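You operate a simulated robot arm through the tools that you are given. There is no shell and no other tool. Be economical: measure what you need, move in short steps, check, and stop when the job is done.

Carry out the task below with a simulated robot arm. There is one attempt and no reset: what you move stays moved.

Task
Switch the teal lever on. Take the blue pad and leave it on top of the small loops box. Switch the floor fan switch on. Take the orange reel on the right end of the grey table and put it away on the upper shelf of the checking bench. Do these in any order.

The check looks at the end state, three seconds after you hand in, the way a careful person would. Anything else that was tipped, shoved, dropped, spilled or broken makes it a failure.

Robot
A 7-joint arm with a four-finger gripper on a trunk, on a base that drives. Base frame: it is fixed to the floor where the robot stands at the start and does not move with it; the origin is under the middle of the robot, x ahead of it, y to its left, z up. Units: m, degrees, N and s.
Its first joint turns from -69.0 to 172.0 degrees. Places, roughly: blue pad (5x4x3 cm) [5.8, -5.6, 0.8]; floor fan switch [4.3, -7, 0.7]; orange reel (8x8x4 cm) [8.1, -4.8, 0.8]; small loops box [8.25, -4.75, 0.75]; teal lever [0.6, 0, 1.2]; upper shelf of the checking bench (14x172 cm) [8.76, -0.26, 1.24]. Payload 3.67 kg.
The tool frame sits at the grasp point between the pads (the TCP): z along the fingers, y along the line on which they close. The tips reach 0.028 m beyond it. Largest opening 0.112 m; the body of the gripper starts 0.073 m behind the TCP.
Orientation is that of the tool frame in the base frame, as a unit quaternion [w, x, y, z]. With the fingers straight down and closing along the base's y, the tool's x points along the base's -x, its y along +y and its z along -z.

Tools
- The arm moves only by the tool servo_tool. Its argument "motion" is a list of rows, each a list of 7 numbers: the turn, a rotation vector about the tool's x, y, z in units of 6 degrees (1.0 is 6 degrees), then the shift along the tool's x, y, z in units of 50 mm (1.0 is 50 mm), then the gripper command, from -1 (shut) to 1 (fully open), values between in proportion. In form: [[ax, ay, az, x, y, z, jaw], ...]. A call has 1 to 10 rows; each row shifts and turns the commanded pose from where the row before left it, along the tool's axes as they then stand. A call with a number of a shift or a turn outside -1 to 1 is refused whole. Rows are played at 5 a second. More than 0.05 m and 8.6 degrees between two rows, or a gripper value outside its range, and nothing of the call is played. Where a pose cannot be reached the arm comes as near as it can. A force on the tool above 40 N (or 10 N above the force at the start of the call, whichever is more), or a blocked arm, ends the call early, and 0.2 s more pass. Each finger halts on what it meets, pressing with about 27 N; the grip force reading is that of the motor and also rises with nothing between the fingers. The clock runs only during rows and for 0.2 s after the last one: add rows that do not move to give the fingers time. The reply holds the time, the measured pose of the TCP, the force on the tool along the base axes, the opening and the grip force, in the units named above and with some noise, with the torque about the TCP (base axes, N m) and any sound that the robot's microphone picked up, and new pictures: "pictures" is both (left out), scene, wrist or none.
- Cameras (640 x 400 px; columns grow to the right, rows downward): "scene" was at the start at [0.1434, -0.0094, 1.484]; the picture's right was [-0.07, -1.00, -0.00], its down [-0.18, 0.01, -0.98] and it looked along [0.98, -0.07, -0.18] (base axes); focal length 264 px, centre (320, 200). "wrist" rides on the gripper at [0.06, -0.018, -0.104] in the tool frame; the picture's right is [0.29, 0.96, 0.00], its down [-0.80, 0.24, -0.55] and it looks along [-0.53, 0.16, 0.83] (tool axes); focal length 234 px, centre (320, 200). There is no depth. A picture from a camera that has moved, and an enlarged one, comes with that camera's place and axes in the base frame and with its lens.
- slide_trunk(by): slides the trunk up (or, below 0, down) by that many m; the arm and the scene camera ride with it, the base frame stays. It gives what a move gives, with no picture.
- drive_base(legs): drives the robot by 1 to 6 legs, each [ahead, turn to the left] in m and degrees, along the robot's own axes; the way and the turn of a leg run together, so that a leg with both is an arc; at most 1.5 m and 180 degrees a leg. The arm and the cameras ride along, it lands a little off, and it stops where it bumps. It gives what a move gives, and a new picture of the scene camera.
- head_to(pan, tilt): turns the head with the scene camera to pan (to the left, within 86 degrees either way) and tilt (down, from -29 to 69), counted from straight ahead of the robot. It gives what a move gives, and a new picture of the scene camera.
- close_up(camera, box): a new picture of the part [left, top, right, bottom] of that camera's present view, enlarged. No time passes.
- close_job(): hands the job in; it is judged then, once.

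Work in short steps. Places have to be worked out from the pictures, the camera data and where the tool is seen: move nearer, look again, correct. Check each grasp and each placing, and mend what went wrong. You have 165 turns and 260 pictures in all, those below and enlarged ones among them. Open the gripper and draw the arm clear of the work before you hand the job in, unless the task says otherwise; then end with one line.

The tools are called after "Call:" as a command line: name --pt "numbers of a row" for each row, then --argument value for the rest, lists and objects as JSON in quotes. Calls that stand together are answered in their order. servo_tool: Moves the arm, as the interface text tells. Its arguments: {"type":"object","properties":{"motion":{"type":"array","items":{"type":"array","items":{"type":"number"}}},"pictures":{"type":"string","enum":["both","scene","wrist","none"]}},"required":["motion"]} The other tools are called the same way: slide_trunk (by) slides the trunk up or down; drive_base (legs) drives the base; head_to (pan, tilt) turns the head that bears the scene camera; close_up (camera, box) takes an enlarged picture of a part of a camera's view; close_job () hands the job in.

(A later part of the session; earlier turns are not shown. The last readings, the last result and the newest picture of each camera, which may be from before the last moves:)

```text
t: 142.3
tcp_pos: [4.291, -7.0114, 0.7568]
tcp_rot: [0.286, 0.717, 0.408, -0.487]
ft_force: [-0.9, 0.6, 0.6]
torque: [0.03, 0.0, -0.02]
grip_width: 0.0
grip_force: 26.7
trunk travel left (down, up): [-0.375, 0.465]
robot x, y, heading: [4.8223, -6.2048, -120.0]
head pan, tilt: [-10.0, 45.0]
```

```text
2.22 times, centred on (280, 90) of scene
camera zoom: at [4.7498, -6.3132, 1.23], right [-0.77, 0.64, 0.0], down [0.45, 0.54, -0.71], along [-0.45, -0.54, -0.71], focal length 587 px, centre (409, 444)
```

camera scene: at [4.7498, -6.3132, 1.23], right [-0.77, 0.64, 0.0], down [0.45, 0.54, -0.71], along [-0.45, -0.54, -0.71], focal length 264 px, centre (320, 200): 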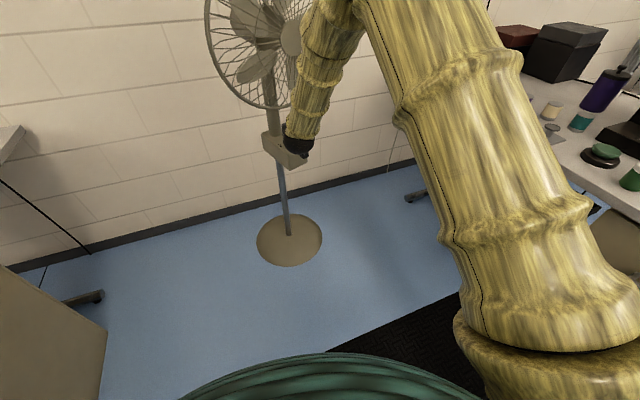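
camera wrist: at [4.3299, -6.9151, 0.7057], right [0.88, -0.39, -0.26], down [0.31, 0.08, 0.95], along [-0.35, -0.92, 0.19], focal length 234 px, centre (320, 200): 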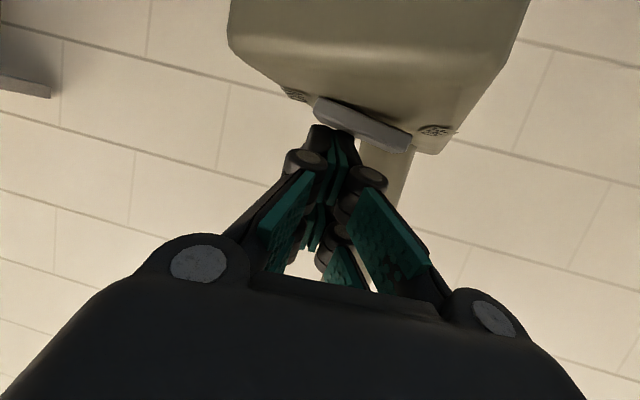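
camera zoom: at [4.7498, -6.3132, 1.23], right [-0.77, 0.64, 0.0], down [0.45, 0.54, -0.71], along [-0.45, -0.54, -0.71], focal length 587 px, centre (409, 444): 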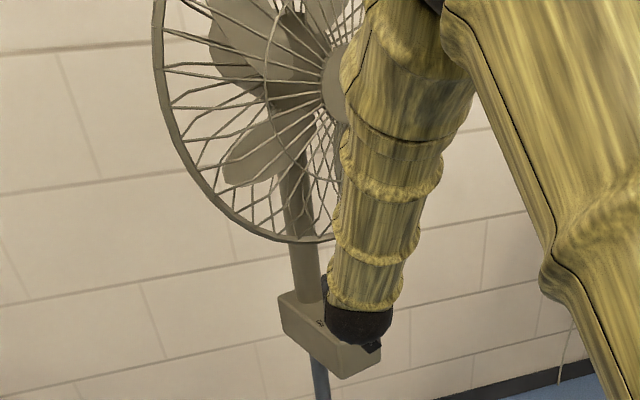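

I take a finer zoom of the rocker to judge which end is proud.

Call:
close_up --camera "wrist" --box '[295, 25, 455, 115]'

```text
4.00 times, centred on (375, 70) of wrist
camera zoom: at [4.337, -6.9009, 0.7397], right [0.88, -0.4, -0.26], down [0.31, 0.08, 0.95], along [-0.35, -0.92, 0.2], focal length 937 px, centre (100, 720)
```

zoom: 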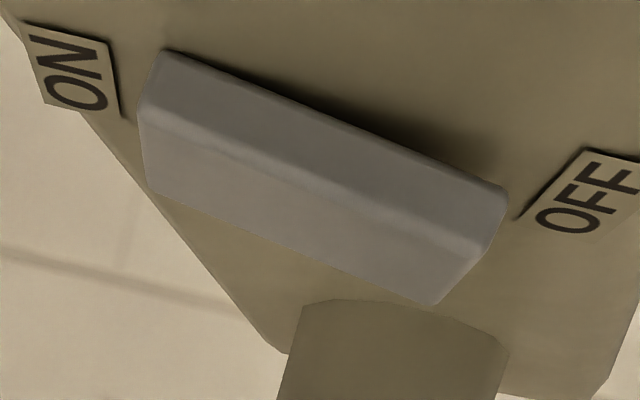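

Evidence on the tilt is ambiguous and the last contact was near the pivot by torque. I shift about 12 mm toward the ON end and press there decisively.

Call:
servo_tool --pt "0 0 0 -0.086 -0.226 0.215 -1" --pt "0 0 0 0.093 0 0.036 -1" --pt "0 0 0 0.093 0 0.036 -1" --pt "0 0 0 0.093 0 0.036 -1" --pt "0 0 0 0.093 0 0.036 -1" --pt "0 0 0 0.093 0 0.036 -1" --pt "0 0 0 0.056 0 0.022 -1" --pt "0 0 0 0.056 0 0.022 -1" --pt "0 0 0 0.056 0 0.022 -1" --pt "0 0 0 0.056 0 0.022 -1" --pictures "none"

Call:
close_up --camera "wrist" --box '[270, 60, 450, 190]'

```text
t: 144.6
tcp_pos: [4.2765, -7.0169, 0.7216]
tcp_rot: [0.286, 0.717, 0.407, -0.488]
ft_force: [1.1, 0.1, 8.5]
torque: [-0.18, -0.01, 0.02]
grip_width: 0.0
grip_force: 27.0
trunk travel left (down, up): [-0.375, 0.465]
robot x, y, heading: [4.8277, -6.2058, -119.8]
head pan, tilt: [-10.0, 45.0]
```

```text
3.08 times, centred on (360, 125) of wrist
camera zoom: at [4.3223, -6.9061, 0.7039], right [0.88, -0.4, -0.26], down [0.31, 0.08, 0.95], along [-0.35, -0.91, 0.2], focal length 720 px, centre (197, 431)
```

zoom: 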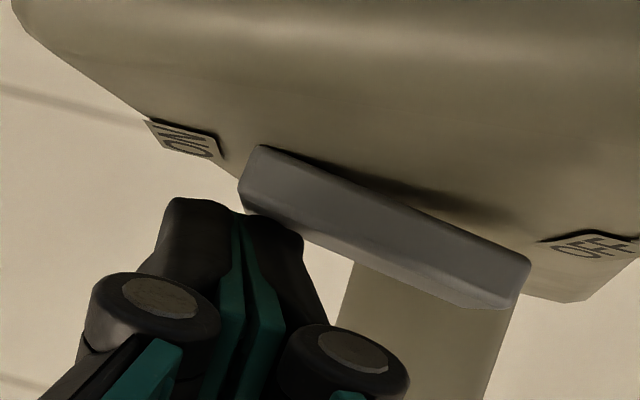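

Contact is beginning at the outer ON end. I press further.

Call:
servo_tool --pt "0 0 0 0.056 0 0.022 -1" --pt "0 0 0 0.056 0 0.022 -1" --pt "0 0 0 0.056 0 0.022 -1" --pt "0 0 0 0.056 0 0.022 -1" --pt "0 0 0 0 0 0 -1" --pictures "none"

Call:
close_up --camera "wrist" --box '[270, 60, 450, 190]'

```text
t: 145.3
tcp_pos: [4.2748, -7.02, 0.7209]
tcp_rot: [0.289, 0.714, 0.404, -0.493]
ft_force: [-0.5, -0.9, 16.5]
torque: [-0.32, 0.02, -0.03]
grip_width: 0.0
grip_force: 26.9
trunk travel left (down, up): [-0.375, 0.465]
robot x, y, heading: [4.831, -6.2055, -119.8]
head pan, tilt: [-10.0, 45.0]
stopped in row 3: the force on the tool passed its limit at 42 N (the readings are from after the stop); the commanded pose is now the measured one
```

```text
3.08 times, centred on (360, 125) of wrist
camera zoom: at [4.3204, -6.9085, 0.7017], right [0.88, -0.4, -0.26], down [0.32, 0.1, 0.94], along [-0.35, -0.91, 0.21], focal length 720 px, centre (197, 431)
```

zoom: 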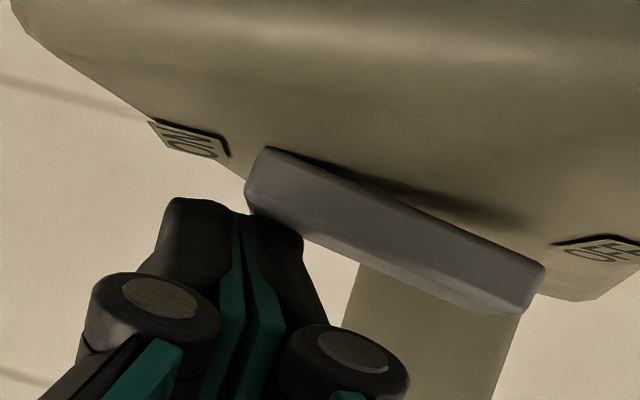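

Firm stop again with no change, and the rocker's tilt (OFF end proud) has looked the same all along. I'll test the other end gently: lift 2 cm, shift to the OFF end, look.

Call:
servo_tool --pt "0 0 0 -0.375 0 -0.138 -1" --pt "0 0 0 0.092 0.507 -0.228 -1" --pt "0 0 0 0.092 0.507 -0.228 -1" --pt "0 0 0 0 0 0 -1" --pictures "both"

Call:
close_up --camera "wrist" --box '[230, 40, 420, 180]'

```text
t: 146.3
tcp_pos: [4.3311, -7.0245, 0.7359]
tcp_rot: [0.287, 0.716, 0.405, -0.491]
ft_force: [0.4, -0.6, 0.7]
torque: [0.02, -0.01, 0.05]
grip_width: 0.0
grip_force: 27.4
trunk travel left (down, up): [-0.375, 0.465]
robot x, y, heading: [4.8273, -6.2048, -120.1]
head pan, tilt: [-10.0, 45.0]
camera scene: at [4.7499, -6.3132, 1.23], right [-0.77, 0.64, 0.0], down [0.45, 0.54, -0.71], along [-0.45, -0.54, -0.71], focal length 264 px, centre (320, 200)
camera wrist: at [4.3766, -6.9131, 0.7181], right [0.88, -0.4, -0.26], down [0.32, 0.09, 0.94], along [-0.35, -0.91, 0.2], focal length 234 px, centre (320, 200)
```

scene: 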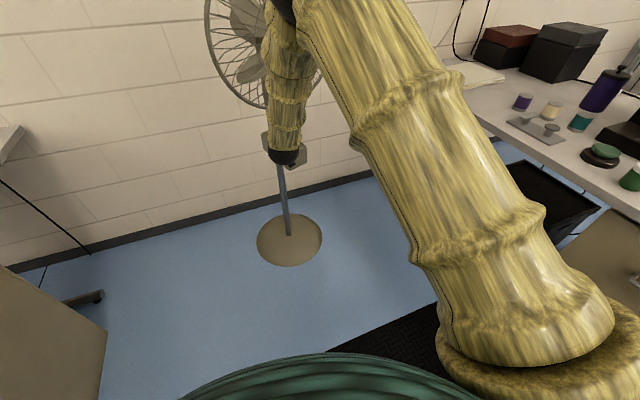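
wrist: 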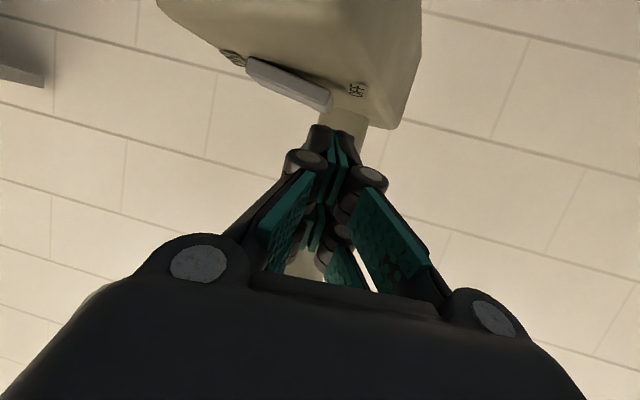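

```text
2.86 times, centred on (325, 110) of wrist
camera zoom: at [4.3766, -6.9131, 0.7181], right [0.88, -0.4, -0.26], down [0.32, 0.09, 0.94], along [-0.35, -0.91, 0.2], focal length 669 px, centre (306, 457)
```

zoom: 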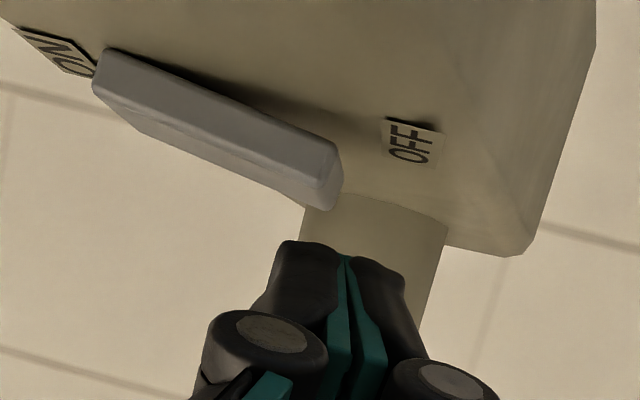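

From here it's clear the OFF end is the proud one. I shift 10 mm back over that end and press gently.

Call:
servo_tool --pt "0 0 0 0 -0.2 0 -1" --pt "0 0 0 0.056 0 0.022 -1" --pt "0 0 0 0.056 0 0.022 -1" --pt "0 0 0 0.056 0 0.022 -1" --pt "0 0 0 0.056 0 0.022 -1" --pt "0 0 0 0 0 0 -1" --pictures "none"

Call:
close_up --camera "wrist" --box '[230, 40, 420, 180]'

```text
t: 147.7
tcp_pos: [4.3224, -7.0179, 0.7239]
tcp_rot: [0.288, 0.715, 0.406, -0.491]
ft_force: [0.3, 0.0, -0.6]
torque: [0.01, -0.01, 0.01]
grip_width: 0.0002
grip_force: 26.9
trunk travel left (down, up): [-0.375, 0.465]
robot x, y, heading: [4.8246, -6.2036, -119.7]
head pan, tilt: [-10.0, 45.0]
```

```text
2.86 times, centred on (325, 110) of wrist
camera zoom: at [4.3681, -6.9083, 0.7049], right [0.88, -0.4, -0.26], down [0.32, 0.09, 0.94], along [-0.35, -0.91, 0.2], focal length 669 px, centre (306, 457)
```

zoom: 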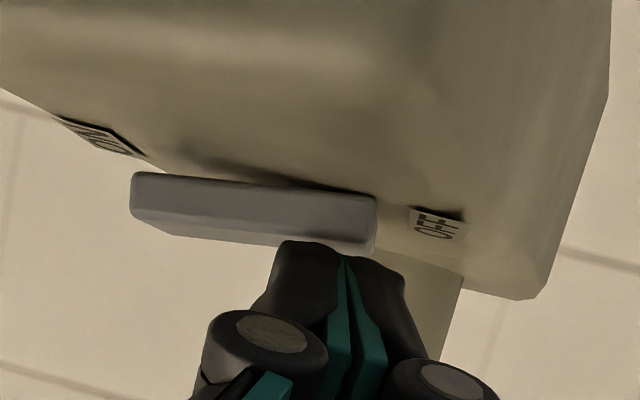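

The rocker flipped freely: OFF end down, ON end proud now. I look at the fan for any reaction.

Call:
servo_tool --pt "0 0 0 -0.3 0 -0.12 -1" --pt "0 0 0 0 0 0 -1" --pt "0 0 0 0 0 0 -1" --pictures "scene"

Call:
head_to --pan -10 --tilt 25

```text
t: 148.5
tcp_pos: [4.3229, -7.0179, 0.7405]
tcp_rot: [0.287, 0.716, 0.405, -0.491]
ft_force: [-0.1, 0.0, 1.3]
torque: [0.03, -0.02, 0.0]
grip_width: 0.0001
grip_force: 26.8
trunk travel left (down, up): [-0.375, 0.465]
robot x, y, heading: [4.8247, -6.2049, -120.0]
head pan, tilt: [-10.0, 45.0]
camera scene: at [4.7497, -6.3133, 1.23], right [-0.77, 0.64, 0.0], down [0.45, 0.54, -0.71], along [-0.45, -0.54, -0.71], focal length 264 px, centre (320, 200)
```

scene: 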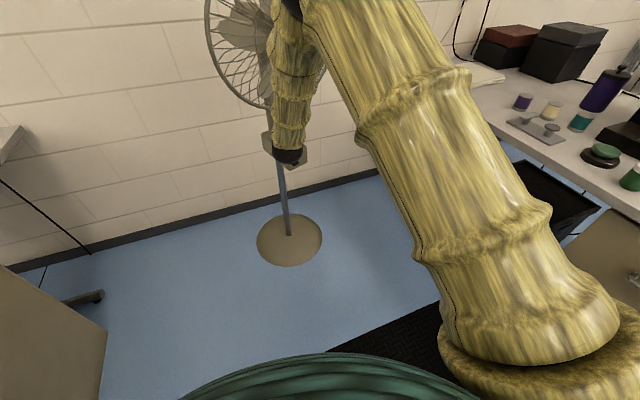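

```text
t: 149.3
tcp_pos: [4.3211, -7.0192, 0.74]
tcp_rot: [0.287, 0.715, 0.405, -0.491]
ft_force: [-0.4, 0.0, 0.8]
torque: [0.0, 0.02, 0.04]
grip_width: 0.0003
grip_force: 26.5
trunk travel left (down, up): [-0.375, 0.465]
robot x, y, heading: [4.8278, -6.2046, -119.9]
head pan, tilt: [-10.0, 25.0]
camera scene: at [4.7429, -6.3215, 1.2605], right [-0.77, 0.64, 0.0], down [0.27, 0.32, -0.91], along [-0.58, -0.69, -0.42], focal length 264 px, centre (320, 200)
```

scene: 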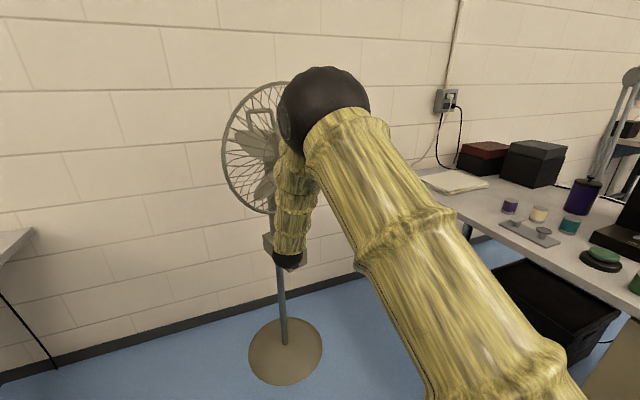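

The blades look different now; I take enlarged views before and after some time to see if the fan spins.

Call:
close_up --camera "scene" --box '[210, 70, 310, 230]'

Call:
servo_tool --pt "0 0 0 0 0 0 -1" --pictures "none"

Call:
close_up --camera "scene" --box '[210, 70, 310, 230]'

```text
2.50 times, centred on (260, 150) of scene
camera zoom: at [4.7429, -6.3215, 1.2605], right [-0.77, 0.64, 0.0], down [0.27, 0.32, -0.91], along [-0.58, -0.69, -0.42], focal length 660 px, centre (470, 325)
```

zoom: 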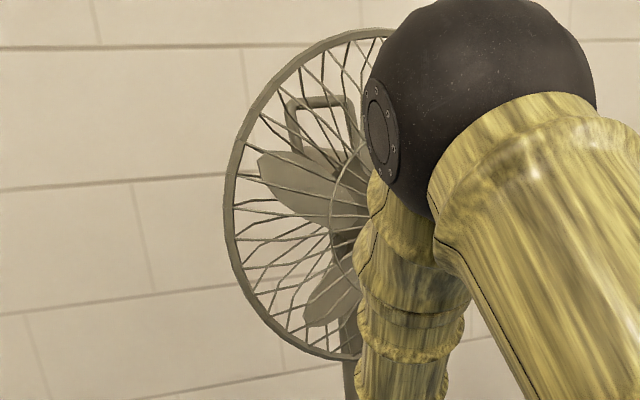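

```text
t: 149.7
tcp_pos: [4.3227, -7.0179, 0.7395]
tcp_rot: [0.288, 0.716, 0.406, -0.49]
ft_force: [0.3, 0.3, -0.8]
torque: [0.0, 0.01, 0.03]
grip_width: 0.0
grip_force: 27.2
trunk travel left (down, up): [-0.375, 0.465]
robot x, y, heading: [4.8252, -6.2046, -119.9]
head pan, tilt: [-10.0, 25.0]
```

```text
2.50 times, centred on (260, 150) of scene
camera zoom: at [4.7429, -6.3215, 1.2606], right [-0.77, 0.64, 0.0], down [0.27, 0.32, -0.91], along [-0.58, -0.7, -0.42], focal length 660 px, centre (470, 325)
```

zoom: 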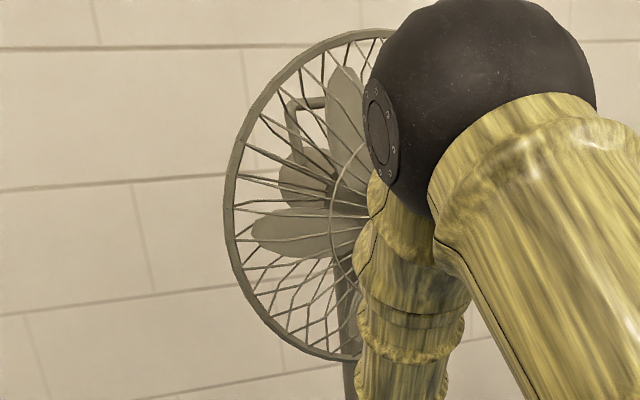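

The blades have moved between frames, so the fan is running: the switch is on. I withdraw straight back toward the robot, out from under the grille.

Call:
servo_tool --pt "0 0 0 0.337 0 -0.887 -1" --pt "0 0 0 0.337 0 -0.887 -1" --pt "0 0 0 0.337 0 -0.887 -1" --pt "0 0 0 0.337 0 -0.887 -1" --pt "0 0 0 0.337 0 -0.887 -1" --pt "0 0 0 0.337 0 -0.887 -1" --pt "0 0 0 0.337 0 -0.887 -1" --pictures "scene"

```text
t: 151.3
tcp_pos: [4.4818, -6.7262, 0.723]
tcp_rot: [0.28, 0.733, 0.396, -0.477]
ft_force: [-0.5, 0.6, 0.7]
torque: [-0.01, -0.01, 0.0]
grip_width: 0.0001
grip_force: 26.7
trunk travel left (down, up): [-0.375, 0.465]
robot x, y, heading: [4.8283, -6.2014, -119.9]
head pan, tilt: [-10.0, 25.0]
camera scene: at [4.743, -6.3215, 1.2606], right [-0.77, 0.64, 0.0], down [0.27, 0.32, -0.91], along [-0.58, -0.7, -0.42], focal length 264 px, centre (320, 200)
```

scene: 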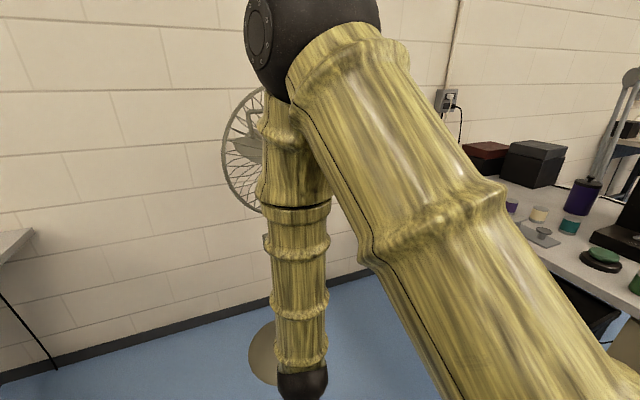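

Next the blue pad on T3. I lift the arm and turn the tool straight down again before driving.

Call:
servo_tool --pt "0 0 0 -0.85 0 -0.36 -1" --pt "0 0 0 -0.85 0 -0.36 -1" --pt "0 0 0 -0.85 0 -0.36 -1" --pt "0 0 0 -0.85 0 -0.36 -1" --pt "0 0 0 -0.85 0 -0.36 -1" --pt "0 0 0 -0.85 0 -0.36 -1" --pt "0 0 0 -0.85 0 -0.36 -1" --pictures "none"

Call:
servo_tool --pt "0 1 0 0 0 0 -1" --pt "0 1 0 0 0 0 -1" --pt "0 1 0 0 0 0 -1" --pt "0 1 0 0 0 0 -1" --pt "0 1 0 0 0 0 -1" --pt "0 1 0 0 0 0 -1" --pt "0 1 0 0 0 0 -1" --pt "0 1 0 0 0 0 -1" --pt "0 1 0 0 0 0 -1" --pt "0 1 0 0 0 0 -1" --pictures "none"

```text
t: 152.9
tcp_pos: [4.4933, -6.7154, 1.06]
tcp_rot: [0.288, 0.716, 0.405, -0.491]
ft_force: [0.9, -0.1, 0.0]
torque: [-0.01, -0.02, 0.0]
grip_width: 0.0
grip_force: 26.9
trunk travel left (down, up): [-0.375, 0.465]
robot x, y, heading: [4.8283, -6.204, -119.9]
head pan, tilt: [-10.0, 25.0]
```

```text
t: 155.1
tcp_pos: [4.494, -6.7184, 1.0623]
tcp_rot: [0.046, 0.865, 0.495, -0.067]
ft_force: [0.6, 0.4, -0.1]
torque: [0.02, -0.01, 0.02]
grip_width: 0.0
grip_force: 26.8
trunk travel left (down, up): [-0.375, 0.465]
robot x, y, heading: [4.8282, -6.2065, -120.1]
head pan, tilt: [-10.0, 25.0]
```

I finish levelling, retract and raise the tool, then back up and turn toward T3.

Call:
servo_tool --pt "0 1 0 0 0 0 -1" --pt "0 0.5 0 0 0 0 -1" --pt "0 0 0 0.7 0 -0.6 -1" --pt "0 0 0 0.7 0 -0.6 -1" --pt "0 0 0 0.7 0 -0.6 -1" --pt "0 0 0 0 0 0 1" --pictures "none"

Call:
head_to --pan 0 --tilt 45

Call:
drive_base --legs '[[-0.71, 0], [0, 125]]'

```text
t: 156.5
tcp_pos: [4.5457, -6.6262, 1.1524]
tcp_rot: [0.007, 0.868, 0.497, 0.001]
ft_force: [0.3, 0.3, 0.0]
torque: [0.0, -0.01, -0.01]
grip_width: 0.0704
grip_force: 0.0
trunk travel left (down, up): [-0.375, 0.465]
robot x, y, heading: [4.8283, -6.2057, -120.1]
head pan, tilt: [-10.0, 25.0]
```

```text
t: 157.3
tcp_pos: [4.5451, -6.6247, 1.1528]
tcp_rot: [0.007, 0.868, 0.497, 0.001]
ft_force: [-0.3, -1.1, 0.0]
torque: [-0.01, 0.0, -0.02]
grip_width: 0.1119
grip_force: 0.0
trunk travel left (down, up): [-0.375, 0.465]
robot x, y, heading: [4.827, -6.2054, -119.8]
head pan, tilt: [0.0, 45.0]
camera scene: at [4.7612, -6.3211, 1.2301], right [-0.87, 0.5, 0.0], down [0.35, 0.61, -0.71], along [-0.35, -0.61, -0.71], focal length 264 px, centre (320, 200)
```

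scene: 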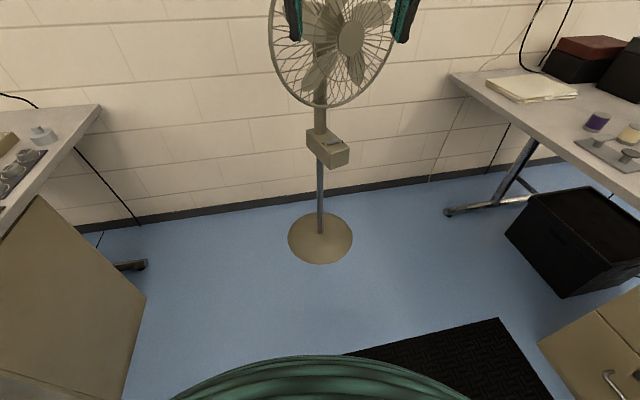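

```text
t: 166.4
tcp_pos: [5.6881, -5.5822, 1.1514]
tcp_rot: [0.003, -0.033, 0.999, 0.007]
ft_force: [0.2, 0.7, -0.4]
torque: [-0.02, 0.0, 0.02]
grip_width: 0.1119
grip_force: 0.0
trunk travel left (down, up): [-0.375, 0.465]
robot x, y, heading: [5.1847, -5.5809, 4.4]
head pan, tilt: [0.0, 45.0]
camera scene: at [5.3152, -5.5774, 1.23], right [0.07, -1.0, 0.0], down [-0.71, -0.05, -0.71], along [0.71, 0.05, -0.71], focal length 264 px, centre (320, 200)
```

scene: 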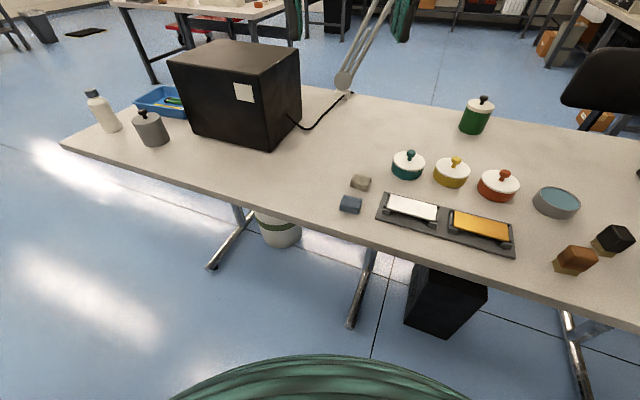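

The blue pad is at about (5.77,-5.616). I zoom in for its orientation.

Call:
close_up --camera "scene" --box '[310, 160, 430, 240]'

Call:
servo_tool --pt "0 0 0 0 0 0.5 1" --pt "0 0 0 0 0 0.8 1" --pt "0 0 0 0 0 0.8 1" --pictures "wrist"

```text
5.00 times, centred on (370, 200) of scene
camera zoom: at [5.3152, -5.5774, 1.23], right [0.07, -1.0, 0.0], down [-0.71, -0.05, -0.71], along [0.71, 0.05, -0.71], focal length 1320 px, centre (70, 200)
```

zoom: 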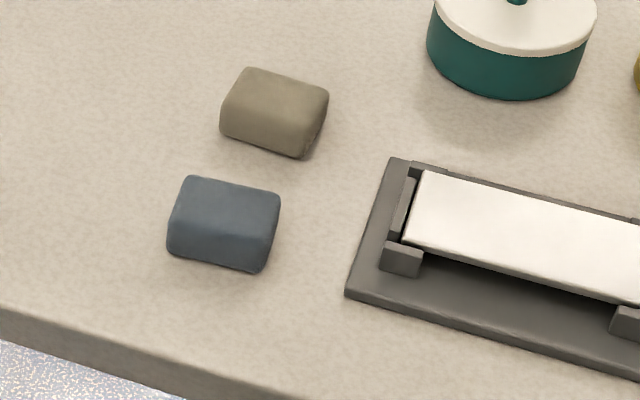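

```text
t: 167.2
tcp_pos: [5.6912, -5.5823, 1.0475]
tcp_rot: [0.003, -0.033, 0.999, 0.007]
ft_force: [0.3, -0.7, 0.6]
torque: [-0.03, 0.02, 0.04]
grip_width: 0.112
grip_force: 0.0
trunk travel left (down, up): [-0.375, 0.465]
robot x, y, heading: [5.1858, -5.585, 4.3]
head pan, tilt: [0.0, 45.0]
camera wrist: at [5.6339, -5.6058, 1.1517], right [-0.35, 0.94, 0.01], down [0.78, 0.28, 0.56], along [0.52, 0.21, -0.83], focal length 234 px, centre (320, 200)
```

wrist: 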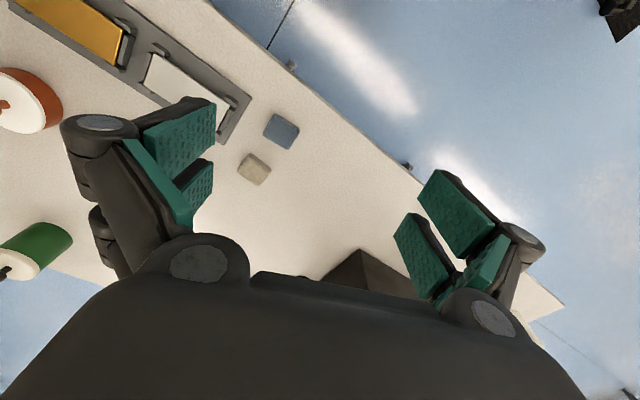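

Both views give (5.768,-5.62). I move above it, align the yaw (+12°), narrow the jaw to ~75 mm and descend partway.

Call:
servo_tool --pt "0 0 0 -0.743 -0.43 0 0.5" --pt "0 0 0 -0.743 -0.43 0 0.34" --pt "0 0 1 0 0 0 0.34" --pt "0 0 1 0 0 0 0.34" --pt "0 0 0 0 0 0.9 0.34" --pt "0 0 0 0 0 0.9 0.34" --pt "0 0 0 0 0 0.9 0.34" --pt "0 0 0 0 0 0.9 0.34" --pt "0 0 0 0 0 0 0.34" --pictures "both"

```text
t: 169.2
tcp_pos: [5.7695, -5.6138, 0.8665]
tcp_rot: [0.002, 0.073, 0.997, 0.007]
ft_force: [0.0, -0.2, 0.2]
torque: [-0.02, 0.0, 0.04]
grip_width: 0.0748
grip_force: 0.1
trunk travel left (down, up): [-0.375, 0.465]
robot x, y, heading: [5.1856, -5.586, 4.2]
head pan, tilt: [0.0, 45.0]
camera scene: at [5.3152, -5.5774, 1.2301], right [0.07, -1.0, 0.0], down [-0.71, -0.05, -0.71], along [0.71, 0.05, -0.71], focal length 264 px, centre (320, 200)
camera wrist: at [5.7085, -5.6247, 0.9708], right [-0.15, 0.99, 0.01], down [0.82, 0.11, 0.56], along [0.55, 0.09, -0.83], focal length 234 px, centre (320, 200)
```

scene: 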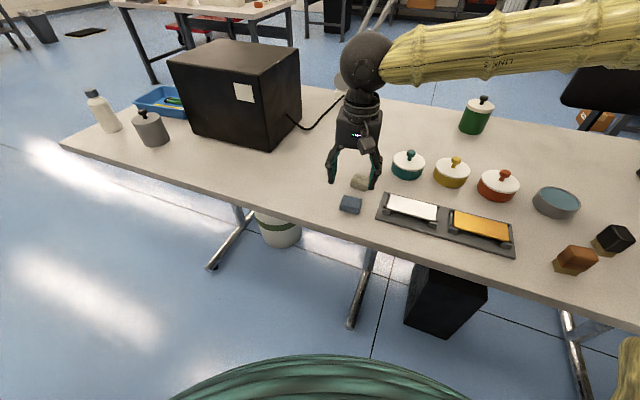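
wrist: 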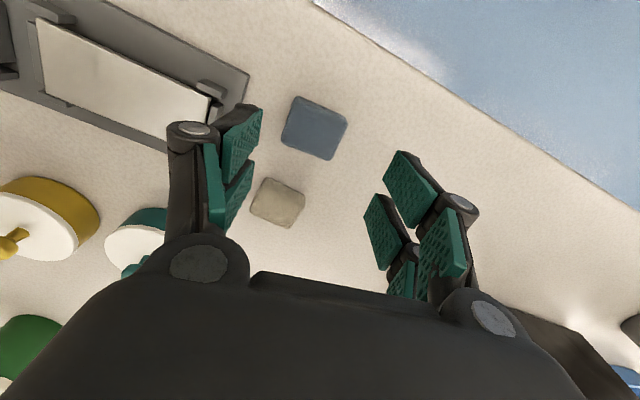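

Pad centre refines to (5.766,-5.621) and it is about 8° further turned. I correct, then descend to grasp height.

Call:
servo_tool --pt "0 0 0 0.06 -0.15 0 0.34" --pt "0 0 0.7 0 0 0 0.34" --pt "0 0 0.7 0 0 0 0.34" --pt "0 0 0 0 0 0.6 0.34" --pt "0 0 0 0 0 0.6 0.34" --pt "0 0 0 0 0 0.3 0.34" --pt "0 0 0 0 0 0.2 0.34" --pt "0 0 0 0 0 0 0.34" --pictures "wrist"

```text
t: 171.0
tcp_pos: [5.7636, -5.6211, 0.7831]
tcp_rot: [0.001, 0.145, 0.989, 0.007]
ft_force: [-0.2, 0.4, 0.0]
torque: [0.03, 0.05, 0.01]
grip_width: 0.075
grip_force: 0.2
trunk travel left (down, up): [-0.375, 0.465]
robot x, y, heading: [5.186, -5.5872, 4.2]
head pan, tilt: [0.0, 45.0]
camera wrist: at [5.7025, -5.6231, 0.887], right [0.0, 1.0, 0.01], down [0.83, -0.01, 0.56], along [0.56, 0.01, -0.83], focal length 234 px, centre (320, 200)
```

wrist: 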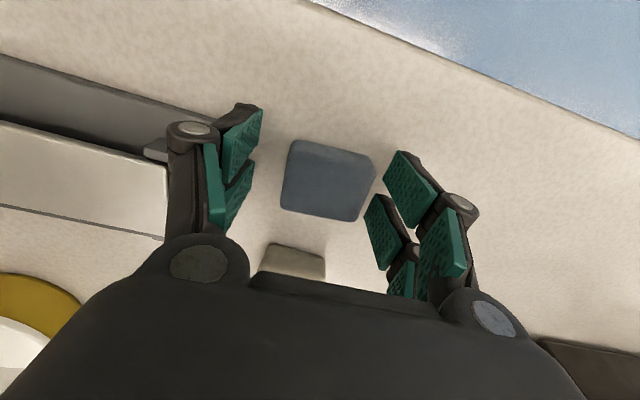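

The pad is well centred between the fingers. I go 6 mm lower and close.

Call:
servo_tool --pt "0 0 0 0 0 0.12 0.34" --pt "0 0 0 0 0 0 -1" --pt "0 0 0 0 0 0 -1" --pt "0 0 0 0 0 0 -1" --pictures "wrist"

```text
t: 172.0
tcp_pos: [5.7634, -5.6216, 0.7774]
tcp_rot: [0.002, 0.145, 0.989, 0.008]
ft_force: [-1.6, -1.7, 7.7]
torque: [-0.22, 0.11, 0.02]
grip_width: 0.0489
grip_force: 27.0
trunk travel left (down, up): [-0.375, 0.465]
robot x, y, heading: [5.1801, -5.5821, 4.2]
head pan, tilt: [0.0, 45.0]
camera wrist: at [5.7017, -5.6227, 0.8817], right [0.0, 1.0, 0.01], down [0.83, -0.01, 0.56], along [0.56, 0.01, -0.83], focal length 234 px, centre (320, 200)
```

wrist: 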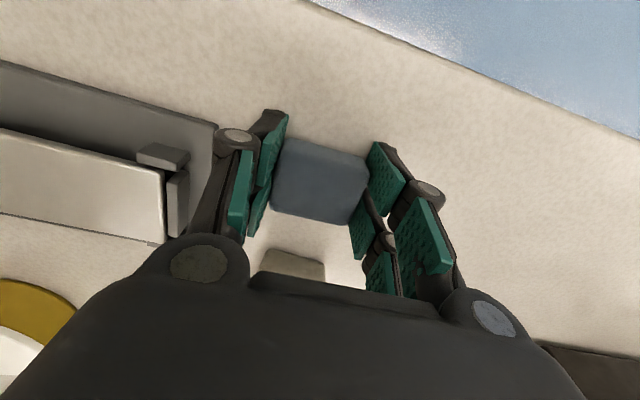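

Gripped at 49 mm. I lift straight up and check the hold.

Call:
servo_tool --pt "0 0 0 0 0 -0.3 -1" --pt "0 0 0 0 0 -1 -1" --pt "0 0 0 0 0 -1 -1" --pt "0 0 0 0 0 -1 -1" --pt "0 0 0 0 0 -1 -1" --pt "0 0 0 0 0 -1 -1" --pt "0 0 0 0 0 -1 -1" --pt "0 0 0 0 0 -1 -1" --pictures "wrist"

```text
t: 173.8
tcp_pos: [5.7614, -5.6254, 1.142]
tcp_rot: [0.002, 0.144, 0.99, 0.007]
ft_force: [-0.1, 1.2, 0.5]
torque: [0.01, -0.03, 0.02]
grip_width: 0.049
grip_force: 26.2
trunk travel left (down, up): [-0.375, 0.465]
robot x, y, heading: [5.1842, -5.5862, 4.2]
head pan, tilt: [0.0, 45.0]
camera wrist: at [5.6997, -5.6284, 1.2458], right [0.0, 1.0, 0.01], down [0.83, -0.01, 0.56], along [0.56, 0.01, -0.83], focal length 234 px, centre (320, 200)
```

wrist: 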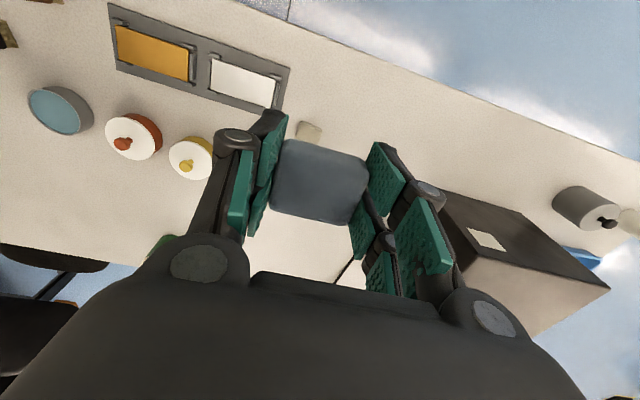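

Held securely. I retract, raise the trunk (clear of lamps), and head back through the gap.

Call:
servo_tool --pt "0 0 0 0.7 0.2 0 -1" --pt "0 0 0 0.7 0.2 0 -1" --pt "0 0 0 0.5 0.2 0 -1" --pictures "none"

Call:
slide_trunk --by 0.4

Call:
head_to --pan 0 --tilt 40

Call:
drive_base --legs '[[0, 56], [0.71, 0], [0, 15.5]]'

```text
t: 174.6
tcp_pos: [5.6801, -5.568, 1.1408]
tcp_rot: [0.001, 0.146, 0.989, 0.007]
ft_force: [0.0, 0.2, -1.0]
torque: [-0.03, -0.03, -0.01]
grip_width: 0.0489
grip_force: 26.9
trunk travel left (down, up): [-0.375, 0.465]
robot x, y, heading: [5.1843, -5.5852, 4.4]
head pan, tilt: [0.0, 45.0]
```

```text
t: 178.4
tcp_pos: [5.68, -5.5688, 1.5405]
tcp_rot: [0.001, 0.145, 0.989, 0.007]
ft_force: [0.4, 0.3, -0.2]
torque: [0.01, -0.02, -0.04]
grip_width: 0.0489
grip_force: 26.8
trunk travel left (down, up): [-0.775, 0.065]
robot x, y, heading: [5.1821, -5.5846, 4.3]
head pan, tilt: [0.0, 45.0]
```

```text
t: 179.1
tcp_pos: [5.6816, -5.5695, 1.5406]
tcp_rot: [0.001, 0.146, 0.989, 0.007]
ft_force: [-0.4, 0.4, -0.6]
torque: [-0.02, 0.01, -0.03]
grip_width: 0.0491
grip_force: 26.8
trunk travel left (down, up): [-0.775, 0.065]
robot x, y, heading: [5.1837, -5.5857, 3.9]
head pan, tilt: [0.0, 40.0]
camera scene: at [5.319, -5.5774, 1.6373], right [0.07, -1.0, 0.0], down [-0.64, -0.05, -0.77], along [0.76, 0.06, -0.64], focal length 264 px, centre (320, 200)
```

scene: 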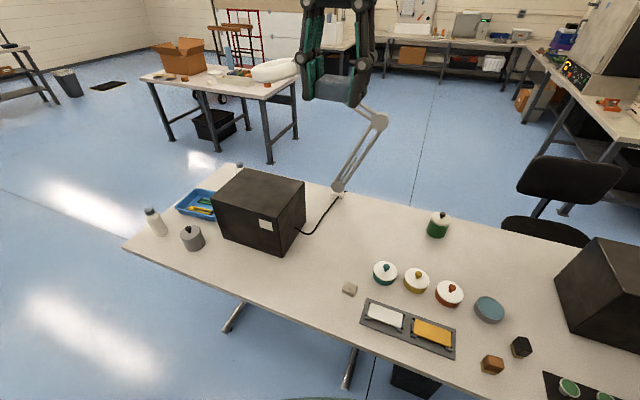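

```text
t: 186.4
tcp_pos: [5.6709, -4.4836, 1.5414]
tcp_rot: [-0.003, -0.467, 0.884, 0.006]
ft_force: [-0.3, 0.4, 1.5]
torque: [0.02, -0.04, -0.02]
grip_width: 0.0491
grip_force: 26.9
trunk travel left (down, up): [-0.775, 0.065]
robot x, y, heading: [5.5361, -4.9583, 76.7]
head pan, tilt: [0.0, 40.0]
camera scene: at [5.5683, -4.8306, 1.6373], right [0.97, -0.23, 0.0], down [-0.15, -0.63, -0.77], along [0.18, 0.75, -0.64], focal length 264 px, centre (320, 200)
```

scene: 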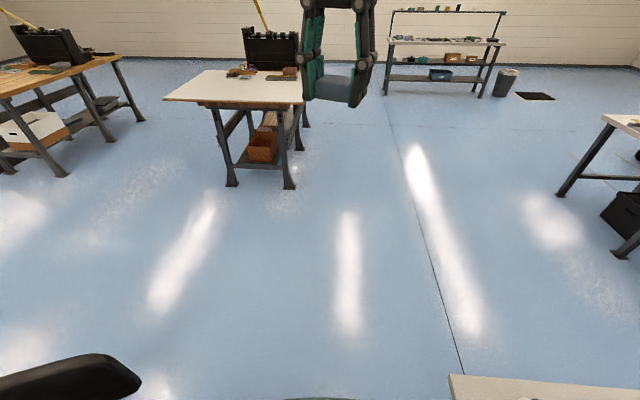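

Out of the gap next: I drive on to open floor, turn toward the grey table with the reel, and approach partway.

Call:
drive_base --legs '[[1.25, 0], [0, -105], [1.2, 0]]'

Call:
head_to --pan 12 --tilt 38

```text
t: 202.6
tcp_pos: [7.3552, -4.4353, 1.5404]
tcp_rot: [0.003, 0.372, 0.928, 0.006]
ft_force: [0.0, 0.1, -1.2]
torque: [0.01, 0.02, -0.02]
grip_width: 0.049
grip_force: 26.7
trunk travel left (down, up): [-0.775, 0.065]
robot x, y, heading: [6.9079, -4.2256, -22.8]
head pan, tilt: [0.0, 40.0]
camera scene: at [7.0312, -4.2788, 1.6373], right [-0.39, -0.92, 0.0], down [-0.59, 0.25, -0.77], along [0.71, -0.3, -0.64], focal length 264 px, centre (320, 200)
```

scene: 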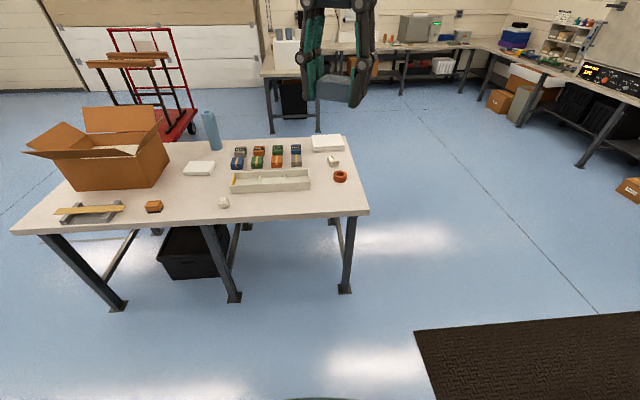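

```text
t: 203.3
tcp_pos: [7.3554, -4.4344, 1.5423]
tcp_rot: [0.002, 0.371, 0.928, 0.006]
ft_force: [-0.6, 0.2, -0.3]
torque: [-0.02, 0.01, -0.02]
grip_width: 0.0485
grip_force: 27.4
trunk travel left (down, up): [-0.775, 0.065]
robot x, y, heading: [6.9028, -4.2252, -22.6]
head pan, tilt: [12.0, 38.0]
camera scene: at [7.0371, -4.2619, 1.6403], right [-0.19, -0.98, 0.0], down [-0.6, 0.12, -0.79], along [0.77, -0.15, -0.62], focal length 264 px, centre (320, 200)
```

scene: 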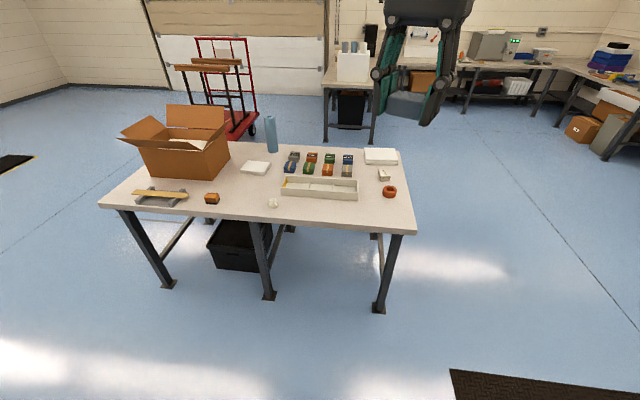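

Call:
close_up --camera "scene" --box '[240, 130, 430, 240]'

```text
3.37 times, centred on (335, 185) of scene
camera zoom: at [7.0371, -4.2619, 1.6403], right [-0.19, -0.98, 0.0], down [-0.6, 0.12, -0.79], along [0.77, -0.15, -0.62], focal length 889 px, centre (270, 250)
```

zoom: 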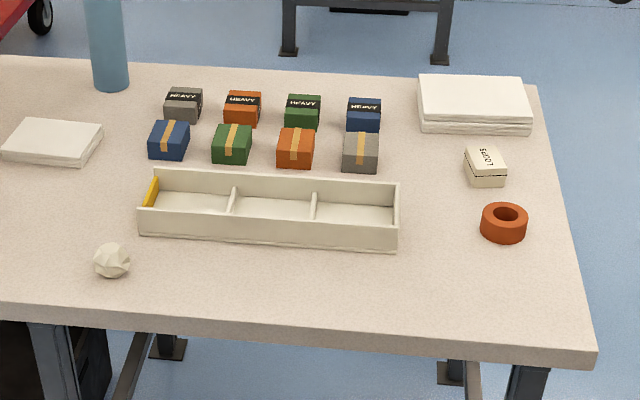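

Reel about (8.12,-4.855), loops box about (8.28,-4.886). I drive up to the table at (7.5,-4.7), facing them.

Call:
drive_base --legs '[[0, -16], [0.76, 0], [0, 24]]'

Call:
slide_trunk --by -0.35

Call:
head_to --pan 0 --tilt 35

```text
t: 209.6
tcp_pos: [7.9828, -4.8511, 1.5408]
tcp_rot: [0.003, 0.306, 0.952, 0.006]
ft_force: [0.2, 0.1, 0.3]
torque: [-0.01, 0.02, 0.0]
grip_width: 0.049
grip_force: 27.2
trunk travel left (down, up): [-0.775, 0.065]
robot x, y, heading: [7.5073, -4.7102, -14.9]
head pan, tilt: [12.0, 38.0]
camera scene: at [7.6452, -4.725, 1.6403], right [-0.05, -1.0, 0.0], down [-0.62, 0.03, -0.79], along [0.79, -0.04, -0.62], focal length 264 px, centre (320, 200)
```

scene: 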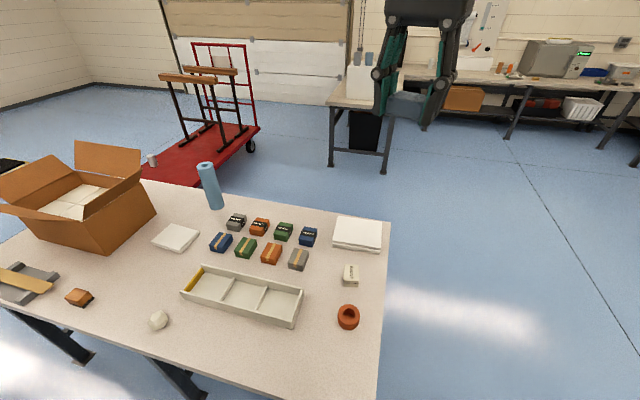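

```text
t: 213.0
tcp_pos: [7.9837, -4.8506, 1.1917]
tcp_rot: [0.002, 0.305, 0.952, 0.006]
ft_force: [0.1, -1.3, -1.0]
torque: [-0.02, 0.0, 0.01]
grip_width: 0.0489
grip_force: 27.0
trunk travel left (down, up): [-0.425, 0.415]
robot x, y, heading: [7.5109, -4.7039, -14.8]
head pan, tilt: [12.0, 38.0]
```

```text
t: 213.8
tcp_pos: [7.9857, -4.8517, 1.1898]
tcp_rot: [0.002, 0.305, 0.952, 0.007]
ft_force: [0.1, -0.5, -0.2]
torque: [0.0, -0.03, -0.01]
grip_width: 0.0487
grip_force: 26.6
trunk travel left (down, up): [-0.425, 0.415]
robot x, y, heading: [7.5093, -4.7074, -14.7]
head pan, tilt: [0.0, 35.0]
camera scene: at [7.6438, -4.7433, 1.2948], right [-0.25, -0.97, 0.0], down [-0.56, 0.15, -0.82], along [0.79, -0.21, -0.57], focal length 264 px, centre (320, 200)
```

scene: 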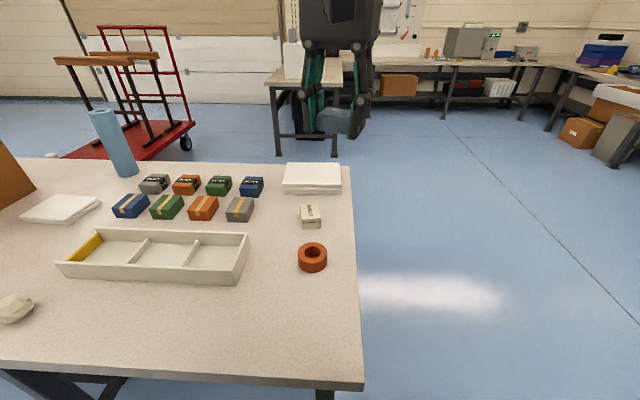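

I zoom on the loops box and reel from here.

Call:
close_up --camera "scene" --box '[260, 180, 380, 290]'

Call:
servo_tool --pt "0 0 0 0 0 0 -1" --pictures "wrist"

```text
3.64 times, centred on (320, 235) of scene
camera zoom: at [7.6438, -4.7433, 1.2948], right [-0.25, -0.97, 0.0], down [-0.56, 0.15, -0.82], along [0.79, -0.21, -0.57], focal length 960 px, centre (320, 73)
```

zoom: 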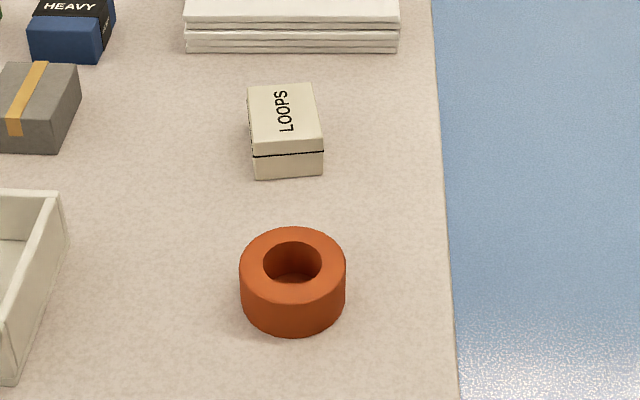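

```text
t: 214.2
tcp_pos: [7.9844, -4.8508, 1.1905]
tcp_rot: [0.002, 0.306, 0.952, 0.007]
ft_force: [0.1, 0.0, 0.0]
torque: [0.0, 0.0, 0.01]
grip_width: 0.0489
grip_force: 26.7
trunk travel left (down, up): [-0.425, 0.415]
robot x, y, heading: [7.5101, -4.7058, -14.7]
head pan, tilt: [0.0, 35.0]
camera wrist: at [7.9246, -4.8332, 1.2955], right [0.32, 0.95, 0.01], down [0.78, -0.28, 0.56], along [0.53, -0.17, -0.83], focal length 234 px, centre (320, 200)
```

wrist: 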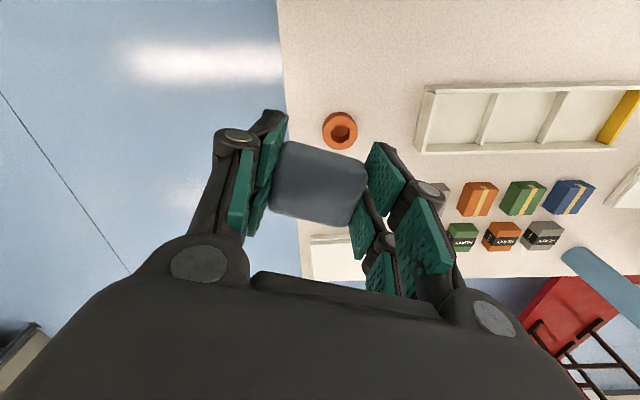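

The loops box top is about 6×8 cm at (8.293,-4.884,~0.78). I turn the tool to align with it and move above at height.

Call:
servo_tool --pt "0 0 -0.95 0 0 0 -1" --pt "0 0 -0.95 0 0 0 -1" --pt "0 0 -0.95 0 0 0 -1" --pt "0 0 -0.95 0 0 0 -1" --pictures "none"

Call:
servo_tool --pt "0 0 0 -0.88 0.107 0.3 -1" --pt "0 0 0 -0.88 0.107 0.3 -1" --pt "0 0 0 -0.88 0.107 0.3 -1" --pt "0 0 0 -0.88 0.107 0.3 -1" --pt "0 0 0 -0.88 0.107 0.3 -1" --pt "0 0 0 -0.88 0.107 0.3 -1" --pt "0 0 0 -0.88 0.107 0.3 -1" --pt "0 0 0 0 0 0.9 -1" --pt "0 0 0 0 0 0.9 -1" --pt "0 0 0 0 0 0 -1" --pictures "both"

```text
t: 215.2
tcp_pos: [7.9848, -4.8515, 1.1904]
tcp_rot: [0.004, 0.11, 0.994, 0.006]
ft_force: [-0.3, -0.6, 0.4]
torque: [-0.01, 0.01, 0.01]
grip_width: 0.0484
grip_force: 26.7
trunk travel left (down, up): [-0.425, 0.415]
robot x, y, heading: [7.5079, -4.7064, -14.7]
head pan, tilt: [0.0, 35.0]
```

```text
t: 217.4
tcp_pos: [8.292, -4.8822, 0.9965]
tcp_rot: [0.005, 0.111, 0.994, 0.007]
ft_force: [0.8, -0.6, -0.3]
torque: [-0.02, -0.01, -0.02]
grip_width: 0.0487
grip_force: 26.9
trunk travel left (down, up): [-0.425, 0.415]
robot x, y, heading: [7.5131, -4.7049, -14.6]
head pan, tilt: [0.0, 35.0]
camera scene: at [7.6438, -4.7431, 1.2949], right [-0.25, -0.97, 0.0], down [-0.55, 0.15, -0.82], along [0.79, -0.21, -0.57], focal length 264 px, centre (320, 200)
camera wrist: at [8.2292, -4.8879, 1.102], right [-0.07, 1.0, 0.01], down [0.83, 0.05, 0.56], along [0.56, 0.05, -0.83], focal length 234 px, centre (320, 200)
```

scene: 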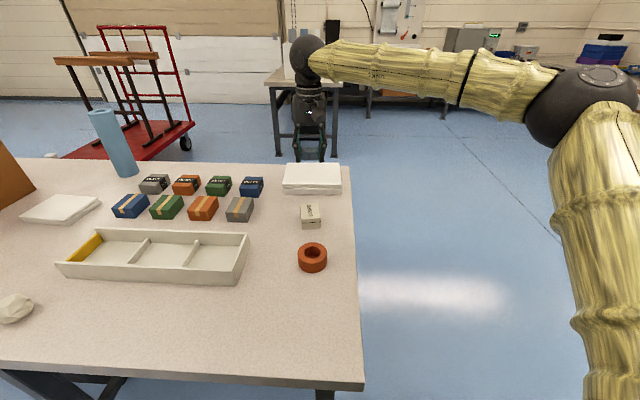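
wrist: 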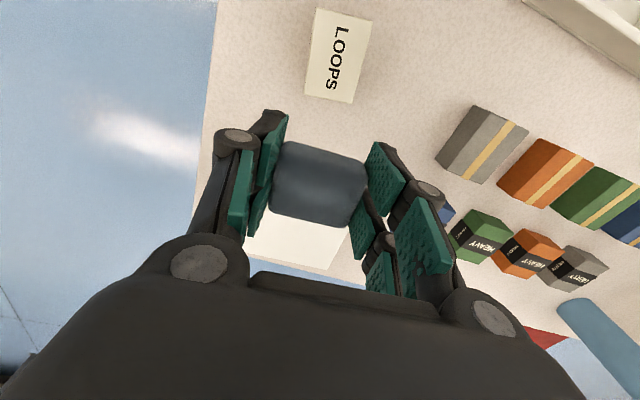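

The wrist view puts the box at (8.241,-4.868), consistent with a higher table (~0.79) and a box top near 0.82. I correct the position and yaw, then descend a little.

Call:
servo_tool --pt "0 0 0 0.53 0.024 0 -1" --pt "0 0 0 0.53 0.024 0 -1" --pt "0 0 -0.6 0 0 0 -1" --pt "0 0 -0.55 0 0 0 -1" --pt "0 0 0 0 0 0.6 -1" --pt "0 0 0 0 0 0.6 -1" --pt "0 0 0 0 0 0 -1" --pictures "both"

Call:
close_up --camera "scene" --box '[250, 130, 370, 280]'

```text
t: 219.0
tcp_pos: [8.2438, -4.8687, 0.9367]
tcp_rot: [0.005, 0.051, 0.999, 0.006]
ft_force: [0.0, 0.0, -0.3]
torque: [0.01, 0.0, -0.01]
grip_width: 0.0488
grip_force: 27.3
trunk travel left (down, up): [-0.425, 0.415]
robot x, y, heading: [7.5074, -4.7024, -14.7]
head pan, tilt: [0.0, 35.0]
camera scene: at [7.6438, -4.7432, 1.2949], right [-0.25, -0.97, 0.0], down [-0.55, 0.15, -0.82], along [0.79, -0.21, -0.57], focal length 264 px, centre (320, 200)
camera wrist: at [8.1825, -4.8814, 1.0407], right [-0.19, 0.98, 0.01], down [0.81, 0.15, 0.56], along [0.55, 0.11, -0.83], focal length 234 px, centre (320, 200)
```

scene: 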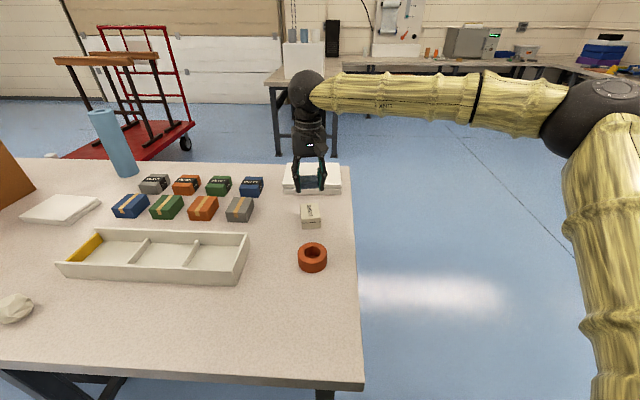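
wrist: 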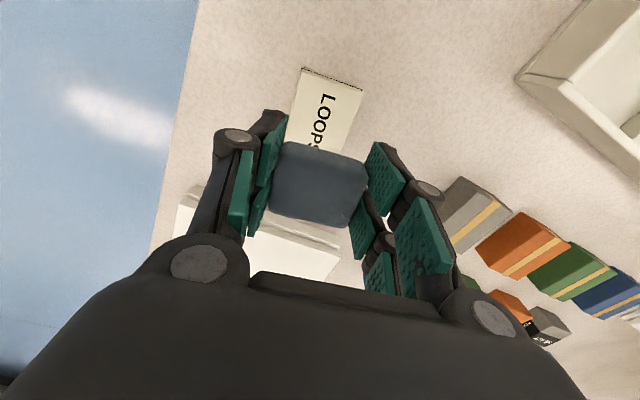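

```text
2.67 times, centred on (310, 205) of scene
camera zoom: at [7.6438, -4.7432, 1.2949], right [-0.25, -0.97, 0.0], down [-0.55, 0.15, -0.82], along [0.79, -0.21, -0.57], focal length 704 px, centre (347, 187)
```

zoom: 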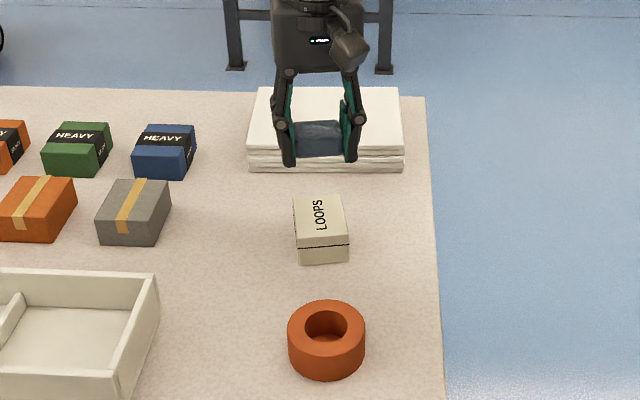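

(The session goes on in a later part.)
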